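You operate a simulated robot arm through the tools that you are given. There is no shell and no other tool.

Carry out the task below with a simulated two-armed robot. There is one attempt and no reset: what you move stays moved.

TASK
Change the bottle in the foam unit's holder for the foam wash bottle.
Fine: shut both valves first, old bottle on the low bench, then open both valves again. Set down upright: what you pick out.

It is judged by the outcome, as a careful person would: the job done as asked, and still so three seconds after it is handed in. It fails if anything else is knocked over, pushed out of place, dropped, spilled or broken.

THE ROBOT
Two 7-joint arms with fingered hands on one trunk that stands fixed in place. Base frame: the origin is at the foot of the trunk, x ahead of it, y to its left, z up. Units: mm, rad, N and s.
The left shoulder is at [55, 158, 1143], the right one opposite. With the tool pointing down near the work surface each hand reaches from about 100 to 740 mm from the base axis, measured 20 degrees to its own side. Payload 4 kg a hand.
The tool frame of a hand sits at the grasp point between the pads (the TCP): z along the fingers, y along the line on which they close. The tips reach 30 mm beyond it. The gripper opens to 104 mm. The gripper's body begins 35 mm behind the TCP. The gripper is a hand of 4 fingers: y runs from the thumb to the fingers, the wrist lies at [-15, -104, -178] in the tool frame, and closing takes about 1.5 s.
Orientation is told as [roll, pitch, yaw] about the base's x, y, z axes, in that order, counted from this pose: with the fingers straight down and the wrist toward the robot, the tool's x, y and z point along [0, 1, 0], [1, 0, 0] and [0, 0, -1] of the base frame.

THE INTERFACE
- The arms move only by the tool send_rows. It takes "left_moves", "right_moves" or both (then of equal length, played together; a hand with none holds still); each is a list of rows, each an object of numbers (a shift or turn left out is 0, a gripper value left out holds the last): "x", "y", "z": the shift along the tool's x, y, z in mm; "wx", "wy", "wz": the turn, a rotation vector about the tool's x, y, z in rad; "hand": the gripper command, from -1 (fully open) to 1 (shut), values between in proportion. In form: [{"x": .., "y": .., "z": .., "wx": .., "wy": .., "wz": .., "hand": ..}, ...]. A call has 1 to 20 rows; each row is the pose to reach, as a shift and turn from the pose commanded when the call began, along the tool's axes at that moment. A row lasts 0.2 s, in which the tool goes at most 50 mm and 0.15 rad; a call with a longer step from one row to the next is refused whole, and so is a gripper value outside its range. Where a pose cannot be reached the arm comes as near as it can. A force on the tool above 70 N (or 10 N above the force at the start of the call, whichever is more), or a blocked arm, ends the call early, and 0.2 s more pass. Each finger travels about 45 mm/s and halts on what it meets, pressing with about 22 N; the grip force reading is that of the motor and also rises with nothing between the fingers. The clock runs only during rows and for 0.2 s after the last one: add rows that repeat a pose to give the fingers time. The reply holds the time, the measured pose of the TCP, the force on the tool along the base axes, the opening and the grip force, in the units named above and with some noise, with the torque about the TCP (base axes, N m) and any sound that the robot's microphone picked up.
- Cameras (640 x 400 px; columns grow to the right, rows downward): "scene" is now at [128.5, 41.9, 1326.6]; the picture's right is [0.45, -0.90, -0.01], its down [-0.55, -0.27, -0.79] and it looks along [0.70, 0.35, -0.62] (base axes); focal length 238 px, centre (320, 200). "left" rides on the left gripper at [-61, -92, -130] in its tool frame; the picture's right is [-0.81, -0.28, 0.52], its down [0.53, -0.71, 0.45] and it looks along [0.24, 0.64, 0.72] (tool axes); focal length 275 px, centre (320, 200). "right" rides on the right gripper at [61, -92, -130] in its tool frame; the picture's right is [-0.81, 0.28, -0.52], its down [-0.53, -0.71, 0.45] and it looks along [-0.24, 0.64, 0.73] (tool axes); focal length 275 px, centre (320, 200). There is no depth. A picture from a camera that has moved, and an enlarged one, comes with that camera's place and axes in the base frame and with its lens. The place of the scene camera against the robot may be out by one fixed shift of up to 25 mm in any direction.
- grab_frame(camera): a new picture of that camera. No time passes.
- raise_lower(by): slides the trunk up (or, below 0, down) by that many mm; the arms and the scene camera ride with it, the base frame stays. It gives what a move gives, with no picture.
- set_grasp(shape, hand): the hand has 4 fingers and takes this shape, open, in about a second: jaw (thumb against the fingers, like two jaws); tri (thumb and two fingers); tip (a fingertip pinch); poke (one finger out to press); point (the index stretched); flat (the hand flat); cup (the hand cupped); fist (a fist). The gripper value then closes the fingers along that shape, each until it touches; the sizes above hold for jaw. It gives what a move gives, with no picture.
- head_to(pan, tilt): turns the head with the scene camera to pan (to the left, within 1.396 rad either way) and tilt (down, from -0.506 to 1.204), counted from straight ahead of the robot. It gives what a move gives.
- close_up(camera, box): a new picture of the part [left, top, right, bottom] of that camera's present view, enlarged. No time passes.
- finish_job(): hands the job in; it is judged then, once.

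Places have to be worked out from the pictures, the camera data and where the tool is seen. Open the grippers and draw the arms clear of the work before you hand the job in, unless the task says otherwise.

The tools are called after "Call:" as name(argument=value, ...) on one line, values as JSON. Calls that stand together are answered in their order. send_rows: Moves the arms, as the interface text tells. Its arguments: {"type":"object","properties":{"left_moves":{"type":"array"},"right_moves":{"type":"array"}},"required":[]} The other tools are called the same way: raise_lower (by) slides the trunk up or down; set_grasp (shape, hand) gives the hand a shape; head_to (pan, tilt) turns the head that bears the scene camera; grab_frame (camera) takes a picture; close_up (camera, box) takes an enlarged picture of a part of a camera's view; finish_job () hands the job in.

At the start:

```text
time_s: 0.0
left_eef_pos: [411.3, 480.7, 1168.9]
left_tool_rot: [0.0, 0.001, 0.002]
left_force: [-0.2, 0.6, -0.6]
left_ft_torque: [0.01, 0.0, 0.02]
left_gripper_width: 103.9
left_gripper_force: 0.0
left_shape: jaw
right_eef_pos: [451.1, 41.8, 1127.3]
right_tool_rot: [0.0, -0.001, 0.0]
right_force: [0.7, -0.4, 0.1]
right_ft_torque: [-0.01, 0.02, 0.03]
right_gripper_width: 103.6
right_gripper_force: 0.0
right_shape: jaw
trunk travel left (down, up): [-350.0, 157.0]
head pan, tilt: [0.463, 0.653]
```

scene: 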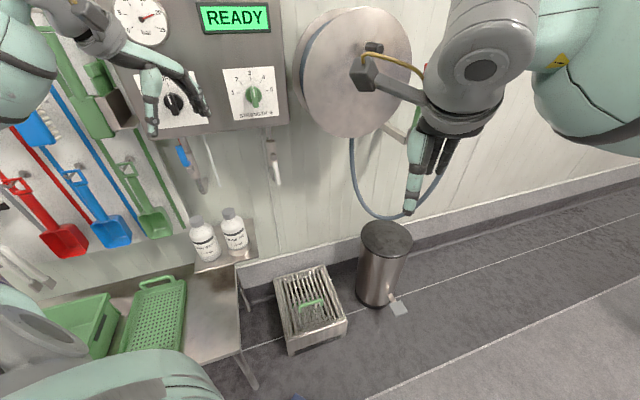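
right: 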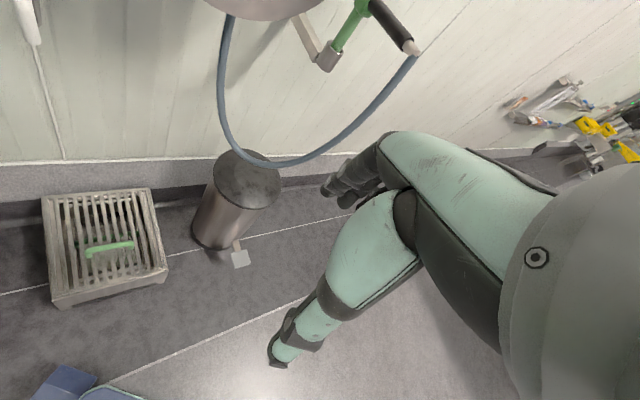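
left: 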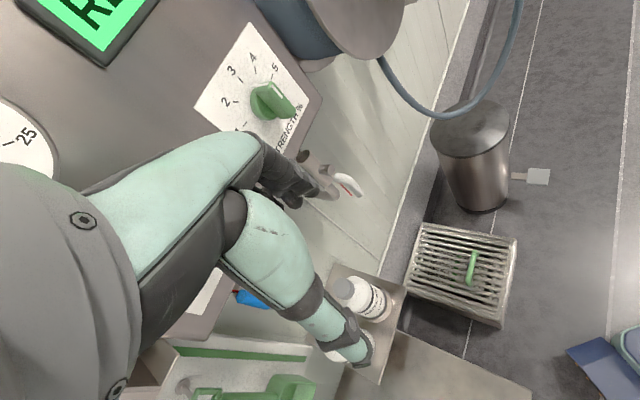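

I start by looking closely at the foam unit, its holder, valves and the bottles before moving anything.

Call:
close_up(camera="scene", box=[100, 0, 320, 140])

Call:
close_up(camera="scene", box=[130, 120, 320, 270])

Call:
close_up(camera="scene", box=[0, 180, 280, 400])

```text
2.86 times, centred on (210, 70) of scene
camera zoom: at [128.5, 41.9, 1326.6], right [0.45, -0.9, -0.01], down [-0.55, -0.27, -0.79], along [0.7, 0.35, -0.62], focal length 680 px, centre (634, 571)
```

zoom: 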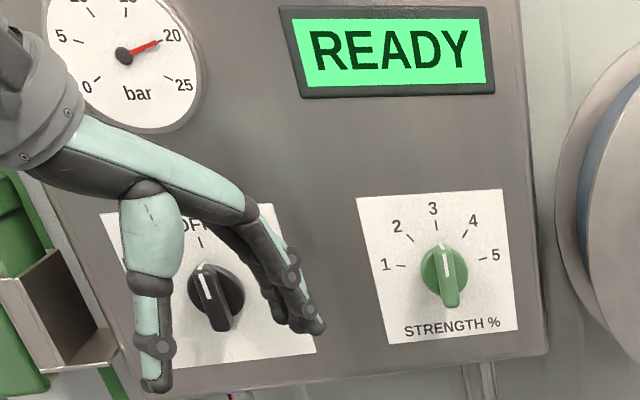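

```text
2.67 times, centred on (225, 195) of scene
camera zoom: at [128.5, 41.9, 1326.6], right [0.45, -0.9, -0.01], down [-0.55, -0.27, -0.79], along [0.7, 0.35, -0.62], focal length 634 px, centre (573, 213)
```

zoom: 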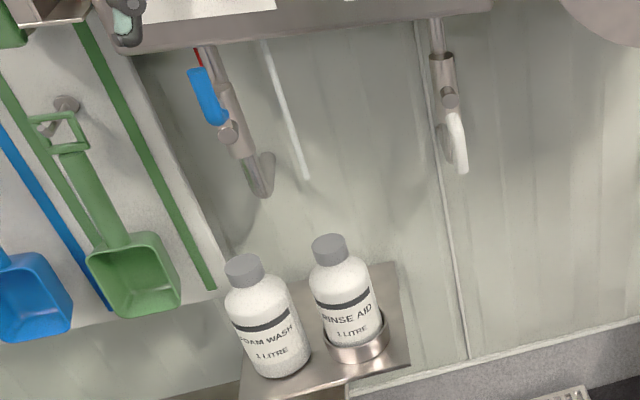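

```text
1.82 times, centred on (140, 290) of scene
camera zoom: at [128.5, 41.9, 1326.6], right [0.45, -0.9, -0.01], down [-0.55, -0.27, -0.79], along [0.7, 0.35, -0.62], focal length 432 px, centre (647, 36)
```

zoom: 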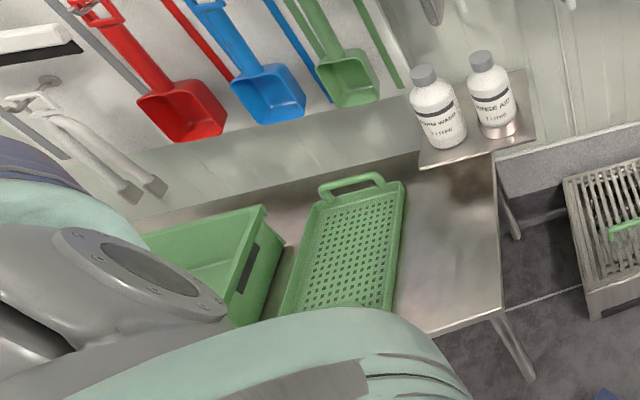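

The RINSE AID bottle sits in the ring holder on a small shelf, with FOAM WASH beside it, and two lever valves (blue, white) hang under the unit. I'll draw both hands back so the view clears.

Call:
send_rows(left_moves=[{"y": -30}, {"y": -60}, {"y": -90}, {"y": -120}, {"y": -150}, {"y": -180}], right_moves=[{"x": -30}, {"x": -60}, {"x": -90}, {"x": -120}, {"x": -150}, {"x": -180}])

Call:
head_to(pan=0.7, tilt=0.55)

Call:
grab_frame(camera="scene")

Call:
grab_frame(camera="left")

```text
time_s: 1.4
left_eef_pos: [214.6, 478.7, 1174.4]
left_tool_rot: [0.001, -0.011, 0.0]
left_force: [-0.1, -0.6, 0.9]
left_ft_torque: [-0.02, -0.03, 0.02]
left_gripper_width: 103.8
left_gripper_force: 0.1
left_shape: jaw
right_eef_pos: [434.9, -141.5, 1132.6]
right_tool_rot: [0.0, -0.016, 0.001]
right_force: [-0.6, -0.5, -0.4]
right_ft_torque: [0.02, 0.0, -0.03]
right_gripper_width: 104.1
right_gripper_force: 0.1
right_shape: jaw
trunk travel left (down, up): [-350.0, 157.0]
head pan, tilt: [0.463, 0.653]
```

```text
time_s: 2.2
left_eef_pos: [218.4, 481.3, 1172.9]
left_tool_rot: [0.001, -0.012, 0.002]
left_force: [0.1, 0.3, -0.2]
left_ft_torque: [-0.01, -0.01, -0.01]
left_gripper_width: 103.9
left_gripper_force: 0.0
left_shape: jaw
right_eef_pos: [439.6, -138.4, 1131.9]
right_tool_rot: [-0.002, -0.012, 0.0]
right_force: [-0.5, 0.0, 0.3]
right_ft_torque: [-0.02, 0.01, -0.01]
right_gripper_width: 103.9
right_gripper_force: 0.1
right_shape: jaw
trunk travel left (down, up): [-350.0, 157.0]
head pan, tilt: [0.7, 0.55]
```

```text
taken
camera scene: at [120.0, 61.5, 1335.7], right [0.64, -0.77, -0.01], down [-0.41, -0.34, -0.85], along [0.65, 0.55, -0.53], focal length 238 px, centre (320, 200)
```

scene: 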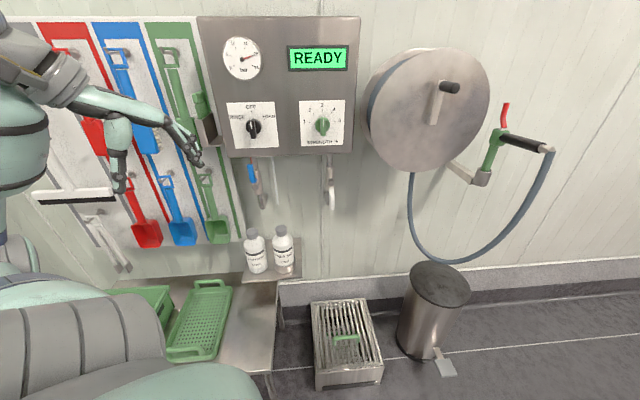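

```text
taken
camera left: at [126.5, 419.3, 1300.8], right [-0.27, -0.81, -0.52], down [-0.71, 0.53, -0.46], along [0.65, 0.24, -0.72], focal length 275 px, centre (320, 200)
```

left: 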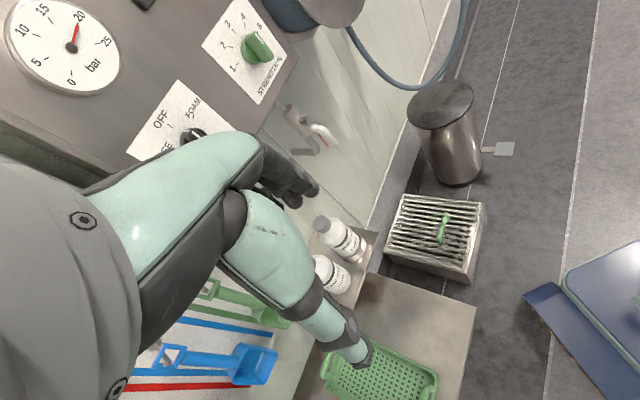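

Call:
close_up(camera="scene", box=[200, 80, 360, 180])

Call:
close_up(camera="scene", box=[220, 150, 380, 250])

Call:
close_up(camera="scene", box=[140, 210, 340, 400])

Call:
close_up(camera="left", box=[260, 80, 420, 180])

Call:
close_up(camera="left", box=[280, 200, 440, 300])

```text
4.00 times, centred on (280, 130) of scene
camera zoom: at [120.0, 61.5, 1335.7], right [0.64, -0.77, -0.01], down [-0.41, -0.34, -0.85], along [0.65, 0.55, -0.53], focal length 951 px, centre (480, 480)
```

zoom: 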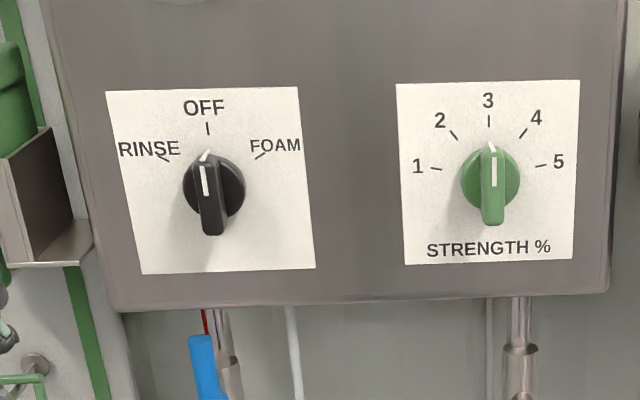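

```text
4.00 times, centred on (300, 200) of scene
camera zoom: at [120.0, 61.5, 1335.7], right [0.64, -0.77, -0.01], down [-0.41, -0.34, -0.85], along [0.65, 0.55, -0.53], focal length 951 px, centre (400, 200)
```

zoom: 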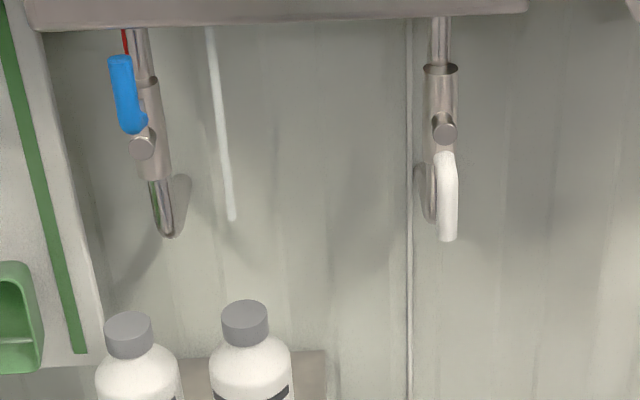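

```text
2.11 times, centred on (240, 305) of scene
camera zoom: at [120.0, 61.5, 1335.7], right [0.64, -0.77, -0.01], down [-0.41, -0.34, -0.85], along [0.65, 0.55, -0.53], focal length 501 px, centre (488, -21)
```

zoom: 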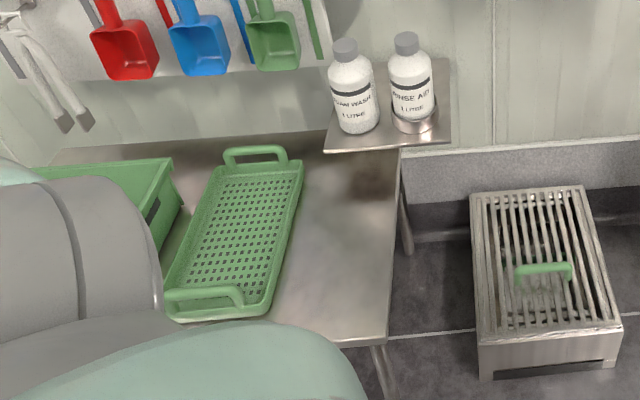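

```text
4.00 times, centred on (340, 130) of left
camera zoom: at [126.5, 419.3, 1300.8], right [-0.27, -0.81, -0.52], down [-0.71, 0.53, -0.46], along [0.65, 0.24, -0.72], focal length 1101 px, centre (240, 480)
```

zoom: 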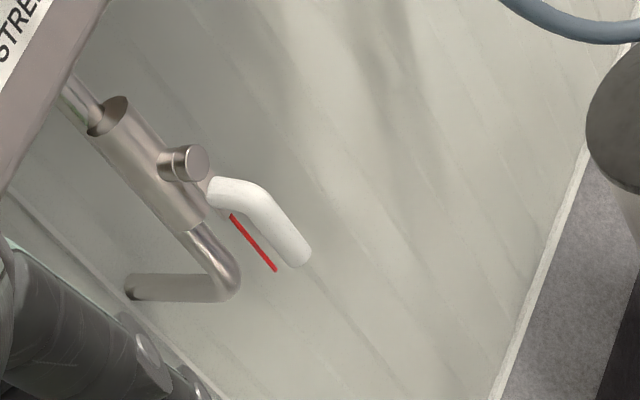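

```text
4.00 times, centred on (360, 250) of left
camera zoom: at [126.5, 419.3, 1300.8], right [-0.27, -0.81, -0.52], down [-0.71, 0.53, -0.46], along [0.65, 0.24, -0.72], focal length 1101 px, centre (160, 0)
```

zoom: 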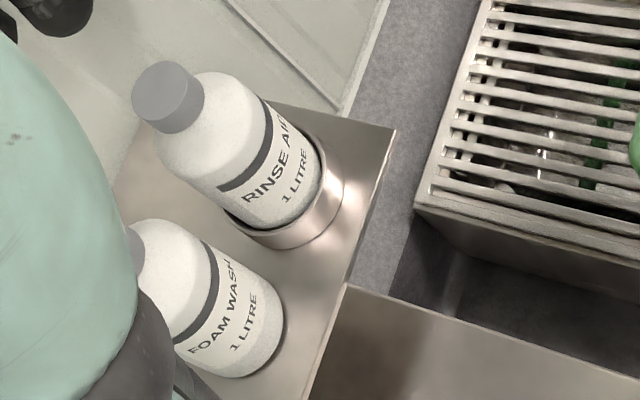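

The unit is on a wall turned about 45° to my left; both levers lie along their pipes (open), and I estimate the bottles near [568, 631] and the white valve near [706, 505, 930]. I'll turn the left hand to point at the wall, at a safe stand-off, so its camera gives a second view for measuring.

Call:
send_rows(left_moves=[{"x": -4.4, "y": 15.8, "z": 13.3, "wx": -0.114, "wy": 0.047, "wz": -0.047}, {"x": -8.8, "y": 31.7, "z": 26.6, "wx": -0.228, "wy": 0.094, "wz": -0.094}, {"x": -13.2, "y": 47.5, "z": 39.9, "wx": -0.342, "wy": 0.141, "wz": -0.141}, {"x": -17.5, "y": 63.4, "z": 53.2, "wx": -0.456, "wy": 0.189, "wz": -0.189}, {"x": -21.9, "y": 79.2, "z": 66.5, "wx": -0.57, "wy": 0.236, "wz": -0.236}, {"x": -26.3, "y": 95.1, "z": 79.8, "wx": -0.684, "wy": 0.283, "wz": -0.283}, {"x": -30.7, "y": 110.9, "z": 93.2, "wx": -0.797, "wy": 0.33, "wz": -0.33}, {"x": -35.1, "y": 126.8, "z": 106.5, "wx": -0.911, "wy": 0.377, "wz": -0.377}, {"x": -39.5, "y": 142.6, "z": 119.8, "wx": -1.025, "wy": 0.424, "wz": -0.424}, {"x": -43.8, "y": 158.5, "z": 133.1, "wx": -1.139, "wy": 0.472, "wz": -0.472}, {"x": -48.2, "y": 174.3, "z": 146.4, "wx": -1.253, "wy": 0.519, "wz": -0.519}, {"x": -52.6, "y": 190.2, "z": 159.7, "wx": -1.367, "wy": 0.566, "wz": -0.566}, {"x": -57, "y": 206, "z": 173, "wx": -1.481, "wy": 0.613, "wz": -0.613}])

Call:
grab_frame(camera="left")

Call:
grab_frame(camera="scene")

```text
time_s: 4.8
left_eef_pos: [398.7, 440.9, 1049.3]
left_tool_rot: [1.495, -1.306, -0.792]
left_force: [0.3, -0.1, 0.1]
left_ft_torque: [-0.01, -0.02, -0.01]
left_gripper_width: 103.9
left_gripper_force: 0.1
left_shape: jaw
left hand out of reach, approached as far as the arm can: row 3, 4, 5, 6, 7, 8, 9, 10
right_eef_pos: [423.6, -139.0, 1140.7]
right_tool_rot: [0.0, -0.027, 0.001]
right_force: [0.8, 0.6, 0.3]
right_ft_torque: [0.03, -0.01, -0.02]
right_gripper_width: 104.1
right_gripper_force: 0.1
right_shape: jaw
trunk travel left (down, up): [-350.0, 157.0]
head pan, tilt: [0.7, 0.55]
stopped in row 13 (left hand): the arm was blocked; the commanded pose is now the measured one
```

```text
taken
camera left: at [321.3, 328.6, 945.4], right [0.85, -0.21, -0.49], down [-0.11, 0.82, -0.56], along [0.52, 0.53, 0.67], focal length 275 px, centre (320, 200)
```

left: 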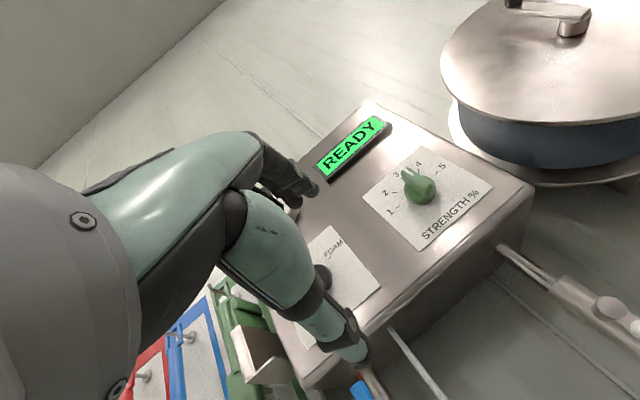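

```text
taken
camera scene: at [119.2, 61.7, 1337.9], right [0.64, -0.76, -0.01], down [-0.41, -0.34, -0.85], along [0.65, 0.55, -0.53], focal length 238 px, centre (320, 200)
```

scene: 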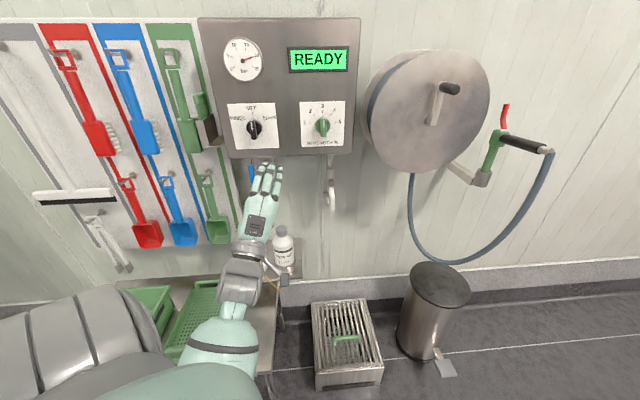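

The left camera confirms the white valve pivot at about [710, 506, 925] and shows the scene camera reads roughly 25 mm too high. Next I'll roll the hand about its pointing axis so the fingers close horizontally, moving slightly back from the wall.

Call:
send_rows(left_moves=[{"x": -3.8, "y": -4.5, "z": -2.3, "wz": -0.141}, {"x": -7.5, "y": -9, "z": -4.5, "wz": -0.282}, {"x": -11.3, "y": -13.5, "z": -6.8, "wz": -0.422}, {"x": -15.1, "y": -18, "z": -9.1, "wz": -0.563}, {"x": -18.8, "y": -22.6, "z": -11.3, "wz": -0.704}, {"x": -22.6, "y": -27.1, "z": -13.6, "wz": -0.845}, {"x": -26.4, "y": -31.6, "z": -15.9, "wz": -0.985}, {"x": -30.2, "y": -36.1, "z": -18.2, "wz": -1.126}, {"x": -33.9, "y": -40.6, "z": -20.4, "wz": -1.267}, {"x": -37.7, "y": -45.2, "z": -22.7, "wz": -1.408}, {"x": -41.5, "y": -49.7, "z": -25, "wz": -1.548}, {"x": -45.2, "y": -54.2, "z": -27.2, "wz": -1.689}, {"x": -49, "y": -58.7, "z": -29.5, "wz": -1.83}])

Call:
grab_frame(camera="left")

Call:
grab_frame(camera="scene")

```text
time_s: 5.4
left_eef_pos: [387.3, 438.5, 1059.6]
left_tool_rot: [1.841, -1.35, -1.175]
left_force: [-0.3, -0.7, -0.3]
left_ft_torque: [0.0, 0.0, 0.02]
left_gripper_width: 103.9
left_gripper_force: 0.0
left_shape: jaw
right_eef_pos: [408.9, -140.3, 1144.6]
right_tool_rot: [-0.003, -0.041, -0.001]
right_force: [-1.3, 0.6, 1.0]
right_ft_torque: [0.01, -0.03, 0.0]
right_gripper_width: 104.2
right_gripper_force: 0.1
right_shape: jaw
trunk travel left (down, up): [-350.0, 157.0]
head pan, tilt: [0.7, 0.55]
stopped in row 2 (left hand): the arm was blocked; the commanded pose is now the measured one
```

```text
taken
camera left: at [315.4, 332.1, 948.0], right [0.88, -0.25, -0.41], down [-0.03, 0.83, -0.56], along [0.48, 0.5, 0.72], focal length 275 px, centre (320, 200)
```

left: 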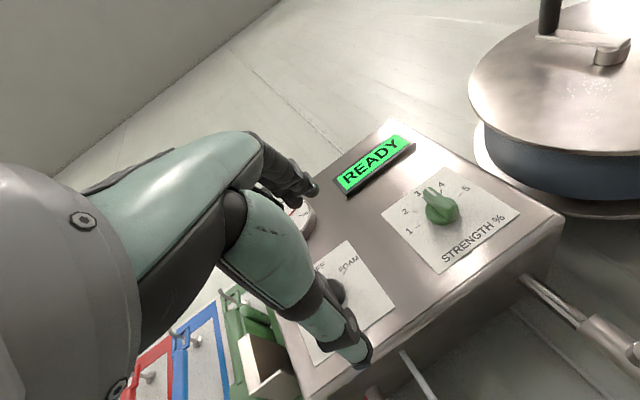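

```text
taken
camera scene: at [118.1, 60.9, 1337.0], right [0.64, -0.76, -0.01], down [-0.41, -0.34, -0.85], along [0.65, 0.55, -0.53], focal length 238 px, centre (320, 200)
```

scene: 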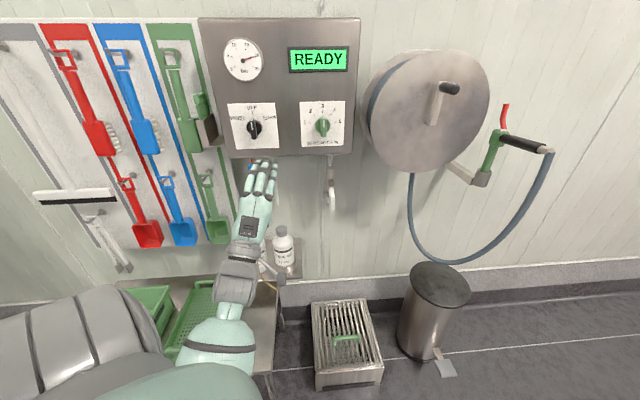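

The roll is blocked, likely a wrist joint limit in this posture, so I'll pitch the hand halfway down instead and see how freely it moves there.

Call:
send_rows(left_moves=[{"wx": 0.13}, {"wx": 0.26}, {"wx": 0.39}, {"wx": 0.52}, {"wx": 0.65}, {"wx": 0.78}])

Call:
grab_frame(camera="left")

Call:
grab_frame(camera="scene")

```text
time_s: 6.5
left_eef_pos: [387.9, 445.0, 944.1]
left_tool_rot: [0.262, -0.826, 0.456]
left_force: [0.6, 0.4, -0.5]
left_ft_torque: [0.03, 0.03, 0.0]
left_gripper_width: 104.0
left_gripper_force: 0.0
left_shape: jaw
left hand out of reach, approached as far as the arm can: row 2, 3, 4, 5
right_eef_pos: [395.6, -139.8, 1148.8]
right_tool_rot: [-0.003, -0.054, 0.0]
right_force: [-0.5, -0.4, 0.2]
right_ft_torque: [-0.02, 0.0, -0.03]
right_gripper_width: 103.9
right_gripper_force: 0.1
right_shape: jaw
trunk travel left (down, up): [-350.0, 157.0]
head pan, tilt: [0.7, 0.55]
stopped in row 5 (left hand): the arm was blocked; the commanded pose is now the measured one
```

```text
taken
camera left: at [301.4, 299.2, 949.5], right [0.59, -0.44, -0.68], down [-0.51, 0.45, -0.73], along [0.63, 0.78, 0.04], focal length 275 px, centre (320, 200)
```

left: 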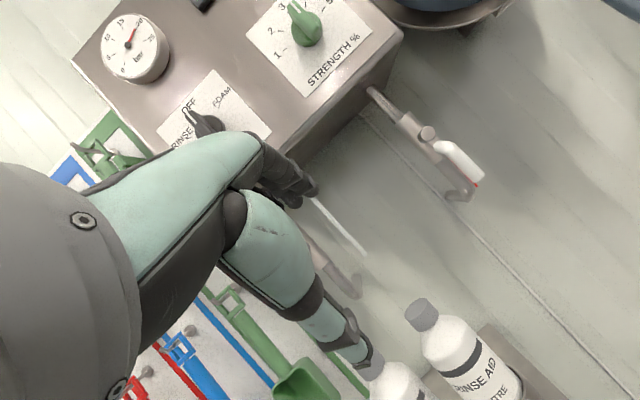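

```text
taken
camera scene: at [118.3, 61.1, 1337.9], right [0.64, -0.76, -0.01], down [-0.41, -0.34, -0.85], along [0.65, 0.55, -0.53], focal length 238 px, centre (320, 200)
```

scene: 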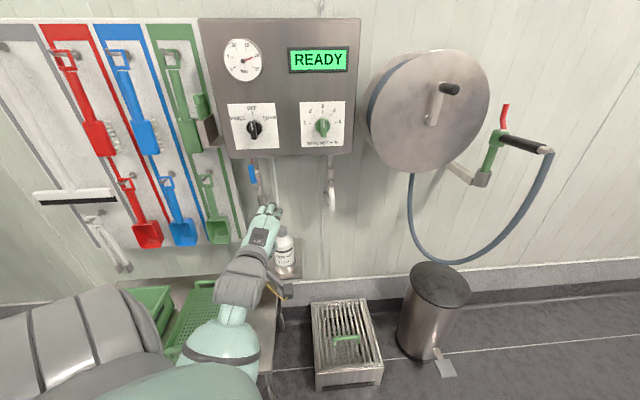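

Readings show the arm was folded to its limit near the body; the wrist needs to be farther out. Measured so far: white pivot ≈[710, 506, 927] with lever end ≈[678, 482, 840], blue pivot ≈[525, 691, 926], RINSE cap ≈[569, 631, 738], FOAM cap ≈[491, 708, 742], and a tube end hanging above the holder at z ≈858. I'll extend the left hand toward the wall (still ~100 mm short of everything) and hold the right hand explicitly.

Call:
send_rows(left_moves=[{"x": -2, "y": 11, "z": 25}, {"x": -4, "y": 22, "z": 50}, {"x": -6, "y": 33, "z": 76}, {"x": -8, "y": 44, "z": 101}, {"x": -10.6, "y": 55.5, "z": 127}, {"x": -10.6, "y": 55.5, "z": 127}], right_moves=[{"y": 8, "z": 3}, {"y": 16, "z": 6}, {"y": 24, "z": 9}, {"y": 32, "z": 12}, {"y": 40, "z": 15}, {"y": 40, "z": 15}])

Call:
grab_frame(camera="left")

Call:
grab_frame(camera="scene")

```text
time_s: 7.4
left_eef_pos: [409.0, 477.7, 847.7]
left_tool_rot: [0.248, -0.687, 0.469]
left_force: [0.9, -0.4, -0.4]
left_ft_torque: [-0.02, 0.02, 0.02]
left_gripper_width: 103.8
left_gripper_force: 0.0
left_shape: jaw
right_eef_pos: [411.5, -141.7, 1143.8]
right_tool_rot: [-0.005, -0.065, 0.0]
right_force: [0.2, -0.2, 0.5]
right_ft_torque: [0.03, 0.0, -0.01]
right_gripper_width: 104.1
right_gripper_force: 0.0
right_shape: jaw
trunk travel left (down, up): [-350.0, 157.0]
head pan, tilt: [0.7, 0.55]
stopped in row 4 (left hand): the arm was blocked; the commanded pose is now the measured one
```

```text
taken
camera left: at [325.9, 333.2, 874.8], right [0.5, -0.48, -0.72], down [-0.6, 0.4, -0.69], along [0.62, 0.78, -0.09], focal length 275 px, centre (320, 200)
```

left: 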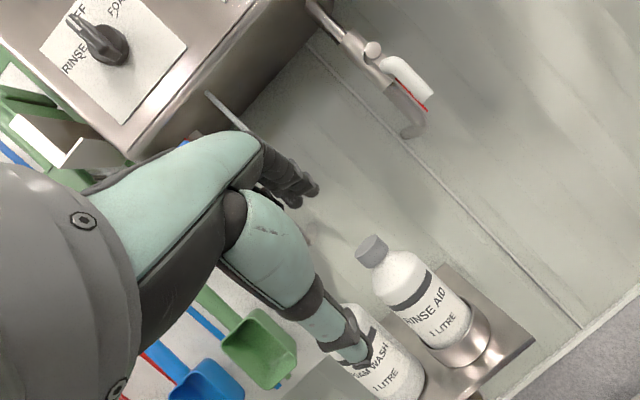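

```text
taken
camera scene: at [119.6, 61.3, 1335.0], right [0.64, -0.76, -0.01], down [-0.41, -0.34, -0.85], along [0.65, 0.55, -0.53], focal length 238 px, centre (320, 200)
```

scene: 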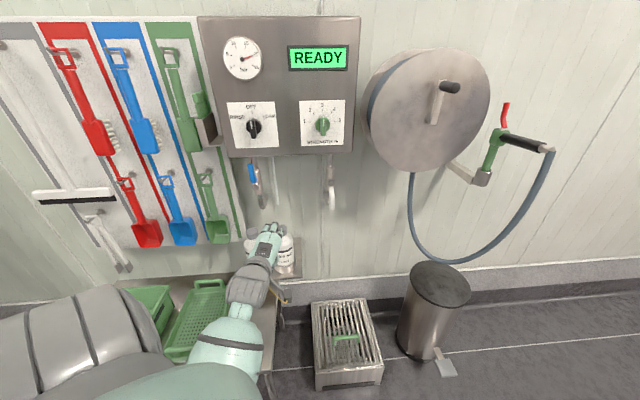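

The arm sinks instead of extending, so something in its posture is limiting it. I'll look down at the whole left arm to see where the elbow is.

Call:
head_to(pan=0.8, tilt=1.15)

Call:
grab_frame(camera="scene")

Call:
grab_frame(camera="right")

```text
time_s: 8.4
left_eef_pos: [408.6, 476.0, 846.6]
left_tool_rot: [0.252, -0.683, 0.466]
left_force: [0.3, 0.6, 0.0]
left_ft_torque: [0.02, -0.01, 0.01]
left_gripper_width: 103.9
left_gripper_force: 0.0
left_shape: jaw
right_eef_pos: [411.5, -140.2, 1142.6]
right_tool_rot: [-0.005, -0.063, -0.002]
right_force: [0.4, 1.1, 0.1]
right_ft_torque: [0.05, 0.0, -0.02]
right_gripper_width: 103.9
right_gripper_force: 0.0
right_shape: jaw
trunk travel left (down, up): [-350.0, 157.0]
head pan, tilt: [0.799, 1.15]
```

```text
taken
camera scene: at [92.1, 45.9, 1290.0], right [0.72, -0.7, -0.01], down [-0.64, -0.65, -0.4], along [0.27, 0.29, -0.92], focal length 238 px, centre (320, 200)
```

scene: 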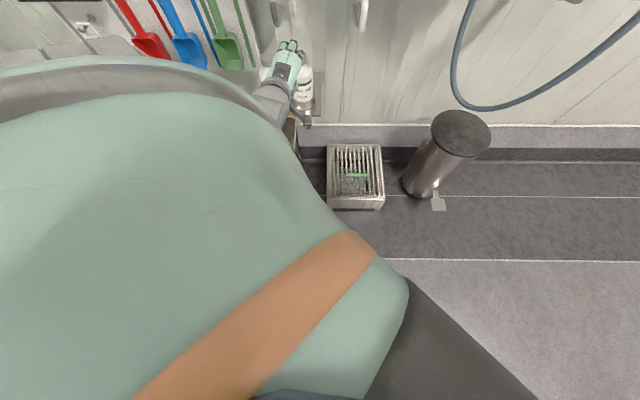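

```text
taken
camera right: at [313.0, -78.2, 1266.8], right [0.24, -0.81, 0.54], down [-0.68, -0.53, -0.5], along [0.69, -0.25, -0.68], focal length 275 px, centre (320, 200)
```

right: 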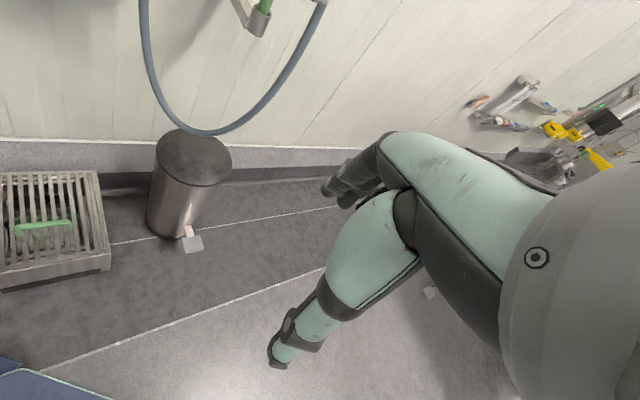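

The head view shows the left upper arm/chest close below the camera. I'll yaw the right hand so its camera looks left across at the left arm.

Call:
send_rows(right_moves=[{"wz": -0.14, "x": -5}, {"wz": -0.28, "x": -10}, {"wz": -0.42, "x": -15}, {"wz": -0.56, "x": -20}, {"wz": -0.7, "x": -25}, {"wz": -0.84, "x": -30}, {"wz": -0.98, "x": -35}, {"wz": -1.12, "x": -40}, {"wz": -1.26, "x": -45}, {"wz": -1.4, "x": -50}])

Call:
grab_frame(camera="right")

```text
time_s: 10.6
left_eef_pos: [406.8, 474.0, 844.7]
left_tool_rot: [0.259, -0.675, 0.463]
left_force: [0.0, -0.6, 0.2]
left_ft_torque: [-0.04, 0.01, -0.01]
left_gripper_width: 104.0
left_gripper_force: 0.0
left_shape: jaw
right_eef_pos: [348.8, -150.9, 1163.0]
right_tool_rot: [-0.06, -0.008, 1.398]
right_force: [0.3, -0.4, 0.2]
right_ft_torque: [0.02, -0.02, -0.02]
right_gripper_width: 103.6
right_gripper_force: 0.0
right_shape: jaw
right hand out of reach, approached as far as the arm can: row 8, 9, 10
trunk travel left (down, up): [-350.0, 157.0]
head pan, tilt: [0.799, 1.15]
```

```text
taken
camera right: at [265.1, -229.4, 1288.2], right [0.81, 0.13, 0.57], down [0.43, -0.8, -0.43], along [0.39, 0.59, -0.7], focal length 275 px, centre (320, 200)
```

right: 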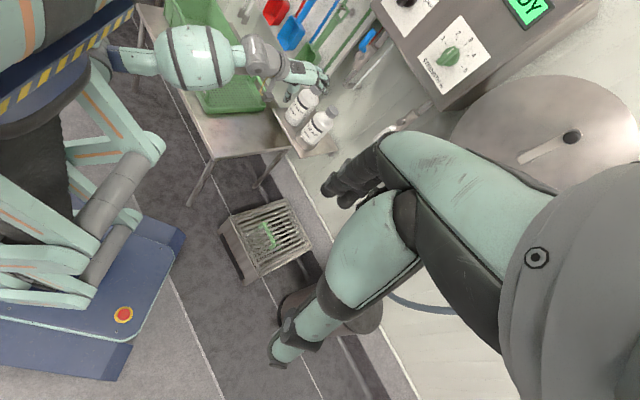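

The right-hand view shows the left elbow hanging low beside the waist flange, which is what blocks it. I'll bring the left hand back up to its starting tool-down posture (elbow out) and approach from there differently.

Call:
send_rows(left_moves=[{"x": 7.6, "y": 11.8, "z": -19.3, "wx": 0.046, "wy": -0.031, "wz": 0.041}, {"x": 15.2, "y": 23.5, "z": -38.7, "wx": 0.093, "wy": -0.062, "wz": 0.082}, {"x": 22.8, "y": 35.3, "z": -58, "wx": 0.139, "wy": -0.093, "wz": 0.122}, {"x": 30.3, "y": 47, "z": -77.4, "wx": 0.186, "wy": -0.123, "wz": 0.163}, {"x": 37.9, "y": 58.8, "z": -96.7, "wx": 0.232, "wy": -0.154, "wz": 0.204}, {"x": 45.5, "y": 70.6, "z": -116.1, "wx": 0.278, "wy": -0.185, "wz": 0.245}, {"x": 53.1, "y": 82.3, "z": -135.4, "wx": 0.325, "wy": -0.216, "wz": 0.285}, {"x": 60.7, "y": 94.1, "z": -154.8, "wx": 0.371, "wy": -0.247, "wz": 0.326}, {"x": 68.3, "y": 105.9, "z": -174.1, "wx": 0.417, "wy": -0.278, "wz": 0.367}, {"x": 75.8, "y": 117.6, "z": -193.5, "wx": 0.464, "wy": -0.308, "wz": 0.408}, {"x": 83.4, "y": 129.4, "z": -212.8, "wx": 0.51, "wy": -0.339, "wz": 0.448}, {"x": 91, "y": 141.1, "z": -232.2, "wx": 0.557, "wy": -0.37, "wz": 0.489}, {"x": 98.6, "y": 152.9, "z": -251.5, "wx": 0.603, "wy": -0.401, "wz": 0.53}, {"x": 98.6, "y": 152.9, "z": -251.5, "wx": 0.603, "wy": -0.401, "wz": 0.53}])

Call:
grab_frame(camera="right")

```text
time_s: 11.2
left_eef_pos: [373.4, 440.8, 847.9]
left_tool_rot: [0.044, -0.478, 0.53]
left_force: [0.5, -0.4, -1.2]
left_ft_torque: [-0.01, 0.02, 0.04]
left_gripper_width: 103.9
left_gripper_force: 0.1
left_shape: jaw
right_eef_pos: [330.3, -150.1, 1168.4]
right_tool_rot: [-0.077, -0.009, 1.396]
right_force: [0.4, -0.5, -0.4]
right_ft_torque: [0.02, -0.04, 0.0]
right_gripper_width: 104.2
right_gripper_force: 0.1
right_shape: jaw
trunk travel left (down, up): [-350.0, 157.0]
head pan, tilt: [0.799, 1.15]
stopped in row 3 (left hand): the arm was blocked; the commanded pose is now the measured one
```

```text
taken
camera right: at [245.7, -228.6, 1293.0], right [0.8, 0.13, 0.58], down [0.44, -0.8, -0.42], along [0.41, 0.59, -0.7], focal length 275 px, centre (320, 200)
```

right: 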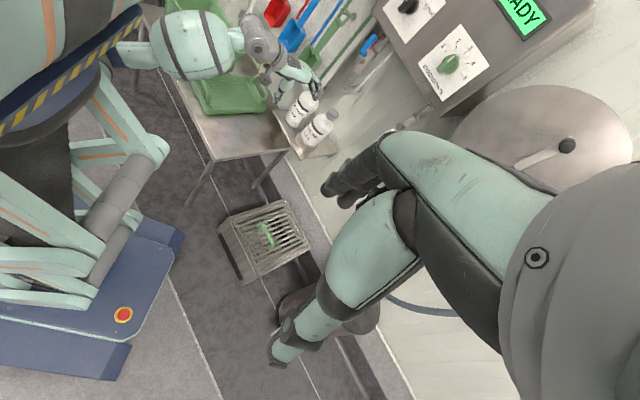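

Blocked again almost at once, so I'll test with slow, small straight-up steps to see whether it is speed or contact.

Call:
send_rows(left_moves=[{"x": 0.2, "y": 2.3, "z": -4.4}, {"x": 0.4, "y": 4.6, "z": -8.9}, {"x": 0.6, "y": 6.9, "z": -13.3}, {"x": 0.8, "y": 9.2, "z": -17.7}, {"x": 1, "y": 11.5, "z": -22.2}, {"x": 1.2, "y": 13.8, "z": -26.6}, {"x": 1.4, "y": 16.1, "z": -31}, {"x": 1.6, "y": 18.4, "z": -35.5}, {"x": 1.8, "y": 20.7, "z": -39.9}, {"x": 2, "y": 23, "z": -44.3}])

Call:
grab_frame(camera="right")

```text
time_s: 13.6
left_eef_pos: [347.5, 425.4, 853.5]
left_tool_rot: [-0.022, -0.369, 0.579]
left_force: [-0.1, -0.2, -0.1]
left_ft_torque: [0.0, -0.05, 0.02]
left_gripper_width: 103.9
left_gripper_force: 0.0
left_shape: jaw
left hand out of reach, approached as far as the arm can: row 10
right_eef_pos: [318.3, -149.4, 1172.0]
right_tool_rot: [-0.089, -0.008, 1.398]
right_force: [0.0, 0.5, -0.5]
right_ft_torque: [-0.01, 0.01, 0.0]
right_gripper_width: 104.1
right_gripper_force: 0.1
right_shape: jaw
trunk travel left (down, up): [-350.0, 157.0]
head pan, tilt: [0.799, 1.15]
stopped in row 10 (left hand): the arm was blocked; the commanded pose is now the measured one
```

```text
taken
camera right: at [231.8, -227.7, 1294.3], right [0.8, 0.13, 0.59], down [0.44, -0.8, -0.41], along [0.41, 0.59, -0.69], focal length 275 px, centre (320, 200)
```

right: 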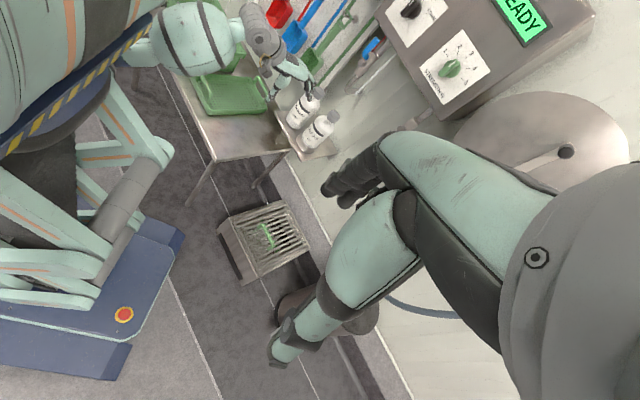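

The wrist is only pivoting about a hanging elbow, so the upper arm isn't lifting. I'll draw the hand outward to the left to make the shoulder swing out, which is open space.

Call:
send_rows(left_moves=[{"x": 12.6, "y": 8.4, "z": 0.8}, {"x": 25.2, "y": 16.7, "z": 1.6}, {"x": 37.8, "y": 25.1, "z": 2.5}, {"x": 50.4, "y": 33.5, "z": 3.3}, {"x": 63, "y": 41.9, "z": 4.1}, {"x": 75.6, "y": 50.2, "z": 4.9}, {"x": 88.2, "y": 58.6, "z": 5.7}, {"x": 100.8, "y": 67, "z": 6.6}, {"x": 113.4, "y": 75.3, "z": 7.4}, {"x": 126, "y": 83.7, "z": 8.2}, {"x": 126, "y": 83.7, "z": 8.2}, {"x": 126, "y": 83.7, "z": 8.2}])

Call:
grab_frame(camera="right")

```text
time_s: 16.2
left_eef_pos: [343.1, 575.2, 867.4]
left_tool_rot: [-0.009, -0.353, 0.57]
left_force: [0.3, -0.4, 0.1]
left_ft_torque: [-0.02, 0.0, 0.02]
left_gripper_width: 104.0
left_gripper_force: 0.0
left_shape: jaw
right_eef_pos: [319.3, -149.5, 1170.8]
right_tool_rot: [-0.086, -0.01, 1.396]
right_force: [0.3, -0.1, -0.1]
right_ft_torque: [0.0, 0.01, 0.0]
right_gripper_width: 103.9
right_gripper_force: 0.0
right_shape: jaw
trunk travel left (down, up): [-350.0, 157.0]
head pan, tilt: [0.799, 1.15]
```

```text
taken
camera right: at [233.4, -227.5, 1293.8], right [0.8, 0.13, 0.59], down [0.44, -0.8, -0.41], along [0.41, 0.59, -0.7], focal length 275 px, centre (320, 200)
```

right: 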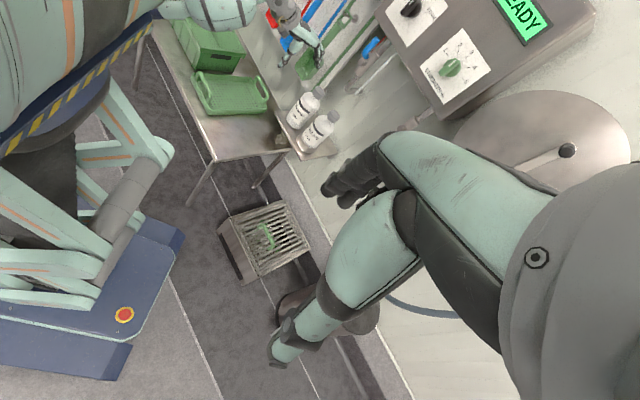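

That freed it: the hand went exactly where commanded. Now I raise it straight up with the elbow swung out.

Call:
send_rows(left_moves=[{"y": 5.6, "z": -15.2}, {"y": 11.2, "z": -30.5}, {"y": 16.9, "z": -45.7}, {"y": 22.5, "z": -61}, {"y": 28.1, "z": -76.2}, {"y": 33.7, "z": -91.5}, {"y": 39.4, "z": -106.7}, {"y": 45, "z": -122}, {"y": 45, "z": -122}])

Call:
grab_frame(camera="right")

```text
time_s: 18.2
left_eef_pos: [341.8, 574.6, 998.9]
left_tool_rot: [-0.009, -0.353, 0.571]
left_force: [0.4, -0.2, 0.0]
left_ft_torque: [0.06, -0.01, 0.0]
left_gripper_width: 104.1
left_gripper_force: 0.1
left_shape: jaw
right_eef_pos: [319.0, -149.4, 1171.3]
right_tool_rot: [-0.084, -0.009, 1.398]
right_force: [-0.8, -0.2, 0.5]
right_ft_torque: [0.0, -0.01, -0.01]
right_gripper_width: 103.7
right_gripper_force: 0.0
right_shape: jaw
trunk travel left (down, up): [-350.0, 157.0]
head pan, tilt: [0.799, 1.15]
```

```text
taken
camera right: at [233.3, -227.6, 1293.8], right [0.8, 0.13, 0.59], down [0.44, -0.8, -0.41], along [0.41, 0.59, -0.7], focal length 275 px, centre (320, 200)
```

right: 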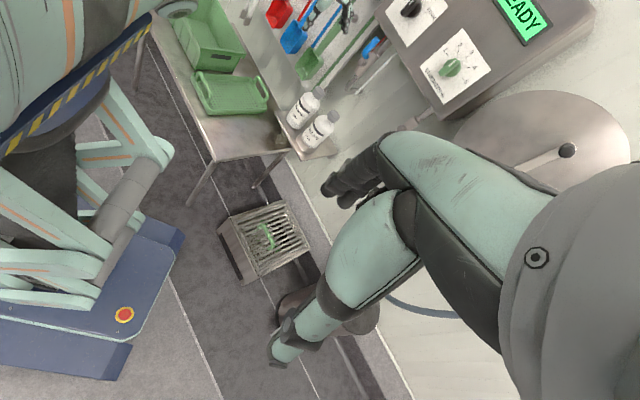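

The arm is moving freely again. Now I roll the hand so the fingers close horizontally along the wall (wrist to the left) while pointing 45° down at the wall.

Call:
send_rows(left_moves=[{"wx": -0.023, "wy": 0.043, "wz": 0.136}, {"wx": -0.047, "wy": 0.085, "wz": 0.272}, {"wx": -0.07, "wy": 0.128, "wz": 0.409}, {"wx": -0.094, "wy": 0.17, "wz": 0.545}, {"wx": -0.117, "wy": 0.213, "wz": 0.681}, {"wx": -0.14, "wy": 0.256, "wz": 0.817}, {"wx": -0.164, "wy": 0.298, "wz": 0.953}, {"wx": -0.187, "wy": 0.341, "wz": 1.09}, {"wx": -0.211, "wy": 0.383, "wz": 1.226}, {"wx": -0.234, "wy": 0.426, "wz": 1.362}, {"wx": -0.234, "wy": 0.426, "wz": 1.362}])

Call:
grab_frame(camera="left")

Call:
grab_frame(camera="right")

```text
time_s: 20.6
left_eef_pos: [341.5, 575.3, 996.7]
left_tool_rot: [0.785, 0.002, -0.786]
left_force: [1.2, 0.7, -0.3]
left_ft_torque: [0.02, -0.04, 0.02]
left_gripper_width: 103.9
left_gripper_force: 0.0
left_shape: jaw
right_eef_pos: [319.5, -147.8, 1171.5]
right_tool_rot: [-0.085, -0.009, 1.396]
right_force: [-0.7, 0.1, 0.4]
right_ft_torque: [-0.01, 0.01, 0.0]
right_gripper_width: 104.1
right_gripper_force: 0.0
right_shape: jaw
trunk travel left (down, up): [-350.0, 157.0]
head pan, tilt: [0.799, 1.15]
```

```text
taken
camera left: at [182.7, 544.5, 1045.1], right [-0.34, 0.05, -0.94], down [-0.01, 1.0, 0.06], along [0.94, 0.03, -0.34], focal length 275 px, centre (320, 200)
```

left: 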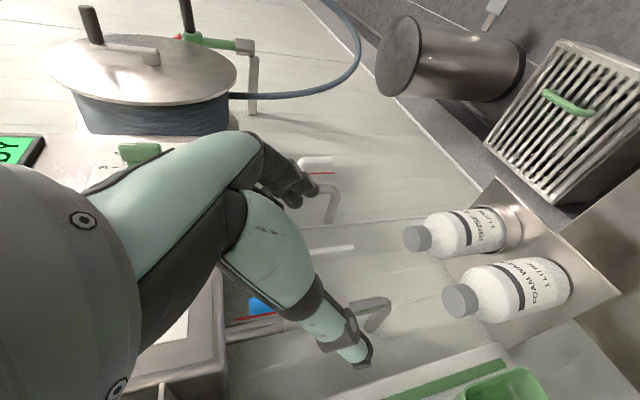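

```text
taken
camera right: at [233.4, -227.7, 1293.8], right [0.8, 0.13, 0.59], down [0.44, -0.8, -0.41], along [0.41, 0.59, -0.7], focal length 275 px, centre (320, 200)
```

right: 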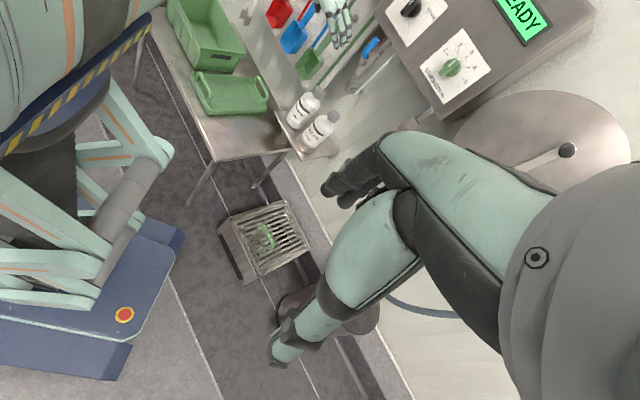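

This pose was reached exactly (pitch 0, yaw −45°), so it's a good working posture. I'll zoom in on the valves and bottles from here.

Call:
close_up(camera="left", box=[200, 140, 400, 340])

Call:
close_up(camera="left", box=[390, 170, 630, 330])

Call:
head_to(pan=0.8, tilt=0.6)

Call:
grab_frame(camera="scene")

```text
2.00 times, centred on (300, 240) of left
camera zoom: at [182.7, 544.5, 1045.1], right [-0.34, 0.05, -0.94], down [-0.01, 1.0, 0.06], along [0.94, 0.03, -0.34], focal length 551 px, centre (360, 120)
```

zoom: 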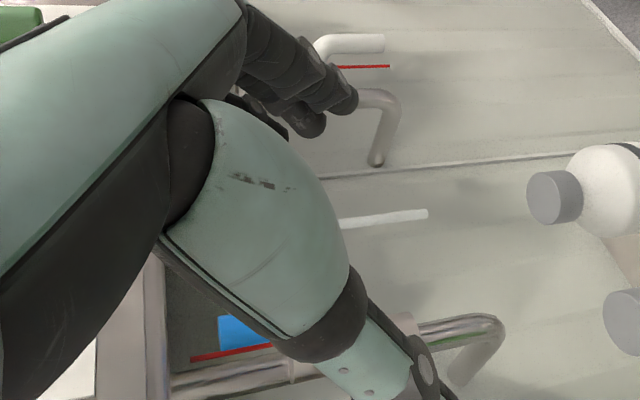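

```text
2.50 times, centred on (510, 250) of left
camera zoom: at [182.7, 544.5, 1045.1], right [-0.34, 0.05, -0.94], down [-0.01, 1.0, 0.06], along [0.94, 0.03, -0.34], focal length 688 px, centre (-155, 75)
```

zoom: 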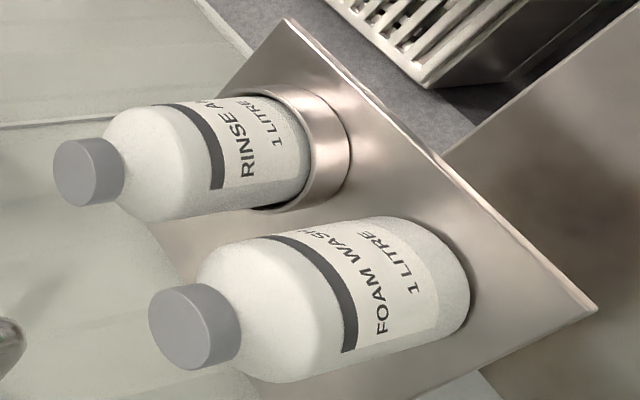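

```text
time_s: 21.6
left_eef_pos: [342.4, 575.0, 998.0]
left_tool_rot: [0.786, 0.001, -0.785]
left_force: [0.5, -0.4, -0.8]
left_ft_torque: [-0.04, 0.0, 0.0]
left_gripper_width: 104.1
left_gripper_force: 0.0
left_shape: jaw
right_eef_pos: [319.8, -148.6, 1170.9]
right_tool_rot: [-0.085, -0.009, 1.398]
right_force: [0.5, 0.1, -0.2]
right_ft_torque: [-0.02, -0.01, 0.01]
right_gripper_width: 103.9
right_gripper_force: 0.0
right_shape: jaw
trunk travel left (down, up): [-350.0, 157.0]
head pan, tilt: [0.799, 0.6]
```

```text
taken
camera scene: at [112.4, 66.6, 1331.3], right [0.72, -0.7, -0.01], down [-0.41, -0.41, -0.82], along [0.57, 0.59, -0.57], focal length 238 px, centre (320, 200)
```

scene: 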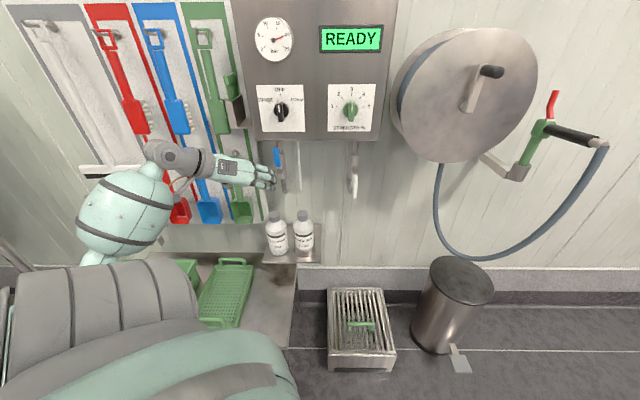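

The valves and bottles are clear: levers stand proud of the pivots by ~40 mm, FOAM WASH is on the shelf left of the ring. I'll lower the trunk 180 mm so the shoulder is nearer valve height; the hands are in open air.

Call:
raise_lower(by=-180)

Call:
grab_frame(camera="scene")

Call:
grab_frame(camera="left")

```text
time_s: 23.6
left_eef_pos: [341.5, 574.4, 820.3]
left_tool_rot: [0.787, 0.001, -0.786]
left_force: [-0.5, -0.5, -1.9]
left_ft_torque: [0.03, -0.01, 0.02]
left_gripper_width: 103.8
left_gripper_force: 0.0
left_shape: jaw
right_eef_pos: [317.7, -150.8, 992.3]
right_tool_rot: [-0.084, -0.008, 1.397]
right_force: [0.1, -0.7, -0.2]
right_ft_torque: [-0.02, 0.01, 0.01]
right_gripper_width: 104.0
right_gripper_force: 0.0
right_shape: jaw
trunk travel left (down, up): [-170.0, 337.0]
head pan, tilt: [0.799, 0.6]
```

```text
taken
camera scene: at [109.9, 66.6, 1152.6], right [0.72, -0.7, -0.01], down [-0.4, -0.41, -0.82], along [0.57, 0.59, -0.57], focal length 238 px, centre (320, 200)
```

scene: 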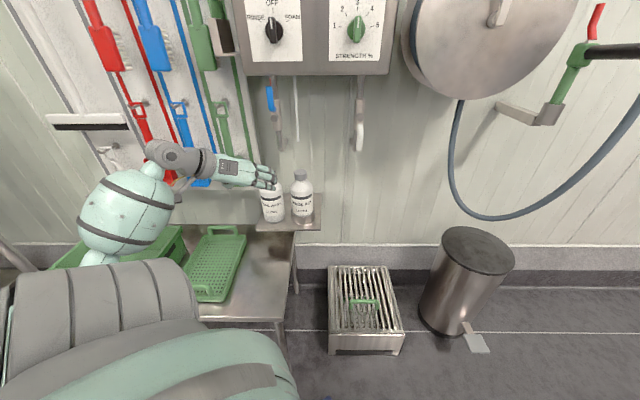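

```text
taken
camera left: at [182.5, 544.4, 866.4], right [-0.34, 0.05, -0.94], down [-0.01, 1.0, 0.06], along [0.94, 0.03, -0.34], focal length 275 px, centre (320, 200)
```

left: 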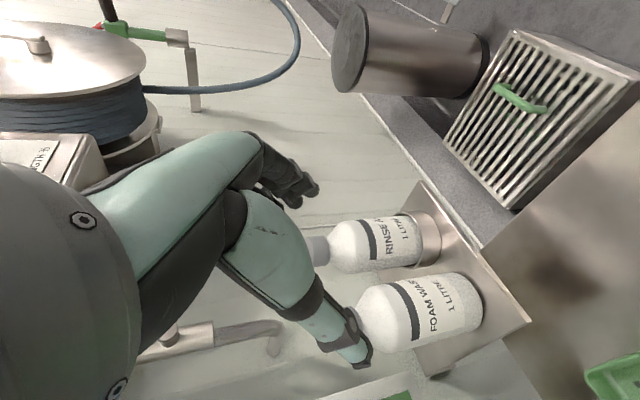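

The hand is clear of everything. I'll level the hand to point horizontally at the wall and slide right to a stand-off in front of the white valve (d≈700 vs lever at d≈820).

Call:
send_rows(left_moves=[{"x": 5.7, "y": 20.3, "z": -0.4, "wy": 0.056}, {"x": 11.3, "y": 40.7, "z": -0.8, "wy": 0.112}, {"x": 17, "y": 61, "z": -1.2, "wy": 0.168}, {"x": 22.7, "y": 81.3, "z": -1.5, "wy": 0.224}, {"x": 28.4, "y": 101.6, "z": -1.9, "wy": 0.28}, {"x": 34, "y": 122, "z": -2.3, "wy": 0.336}, {"x": 39.7, "y": 142.3, "z": -2.7, "wy": 0.392}, {"x": 45.4, "y": 162.6, "z": -3.1, "wy": 0.448}, {"x": 51, "y": 183, "z": -3.5, "wy": 0.504}, {"x": 56.7, "y": 203.3, "z": -3.9, "wy": 0.56}, {"x": 62.4, "y": 223.6, "z": -4.2, "wy": 0.616}, {"x": 68.1, "y": 244, "z": -4.6, "wy": 0.672}, {"x": 73.7, "y": 264.3, "z": -5, "wy": 0.728}, {"x": 79.4, "y": 284.6, "z": -5.4, "wy": 0.784}, {"x": 79.4, "y": 284.6, "z": -5.4, "wy": 0.784}])

Call:
grab_frame(camera="left")

Call:
grab_frame(camera="scene")

```text
time_s: 26.8
left_eef_pos: [581.8, 410.8, 879.9]
left_tool_rot: [1.571, 0.001, -0.785]
left_force: [-1.1, 0.3, -0.1]
left_ft_torque: [-0.01, 0.02, 0.01]
left_gripper_width: 103.8
left_gripper_force: 0.0
left_shape: jaw
right_eef_pos: [318.6, -150.9, 992.4]
right_tool_rot: [-0.086, -0.008, 1.396]
right_force: [0.5, 0.1, -0.4]
right_ft_torque: [0.04, -0.01, -0.01]
right_gripper_width: 104.0
right_gripper_force: 0.1
right_shape: jaw
trunk travel left (down, up): [-170.0, 337.0]
head pan, tilt: [0.799, 0.6]
```

```text
taken
camera left: at [426.4, 383.1, 817.0], right [0.17, 0.56, -0.81], down [-0.18, 0.83, 0.53], along [0.97, 0.06, 0.24], focal length 275 px, centre (320, 200)
```

left: 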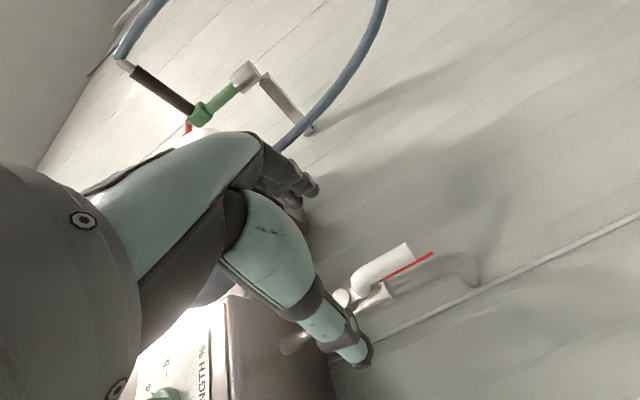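

```text
taken
camera scene: at [109.8, 66.7, 1152.6], right [0.72, -0.7, -0.01], down [-0.4, -0.41, -0.82], along [0.57, 0.59, -0.57], focal length 238 px, centre (320, 200)
```

scene: 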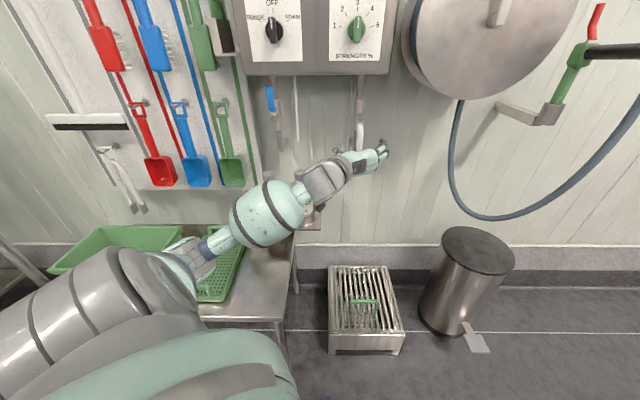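

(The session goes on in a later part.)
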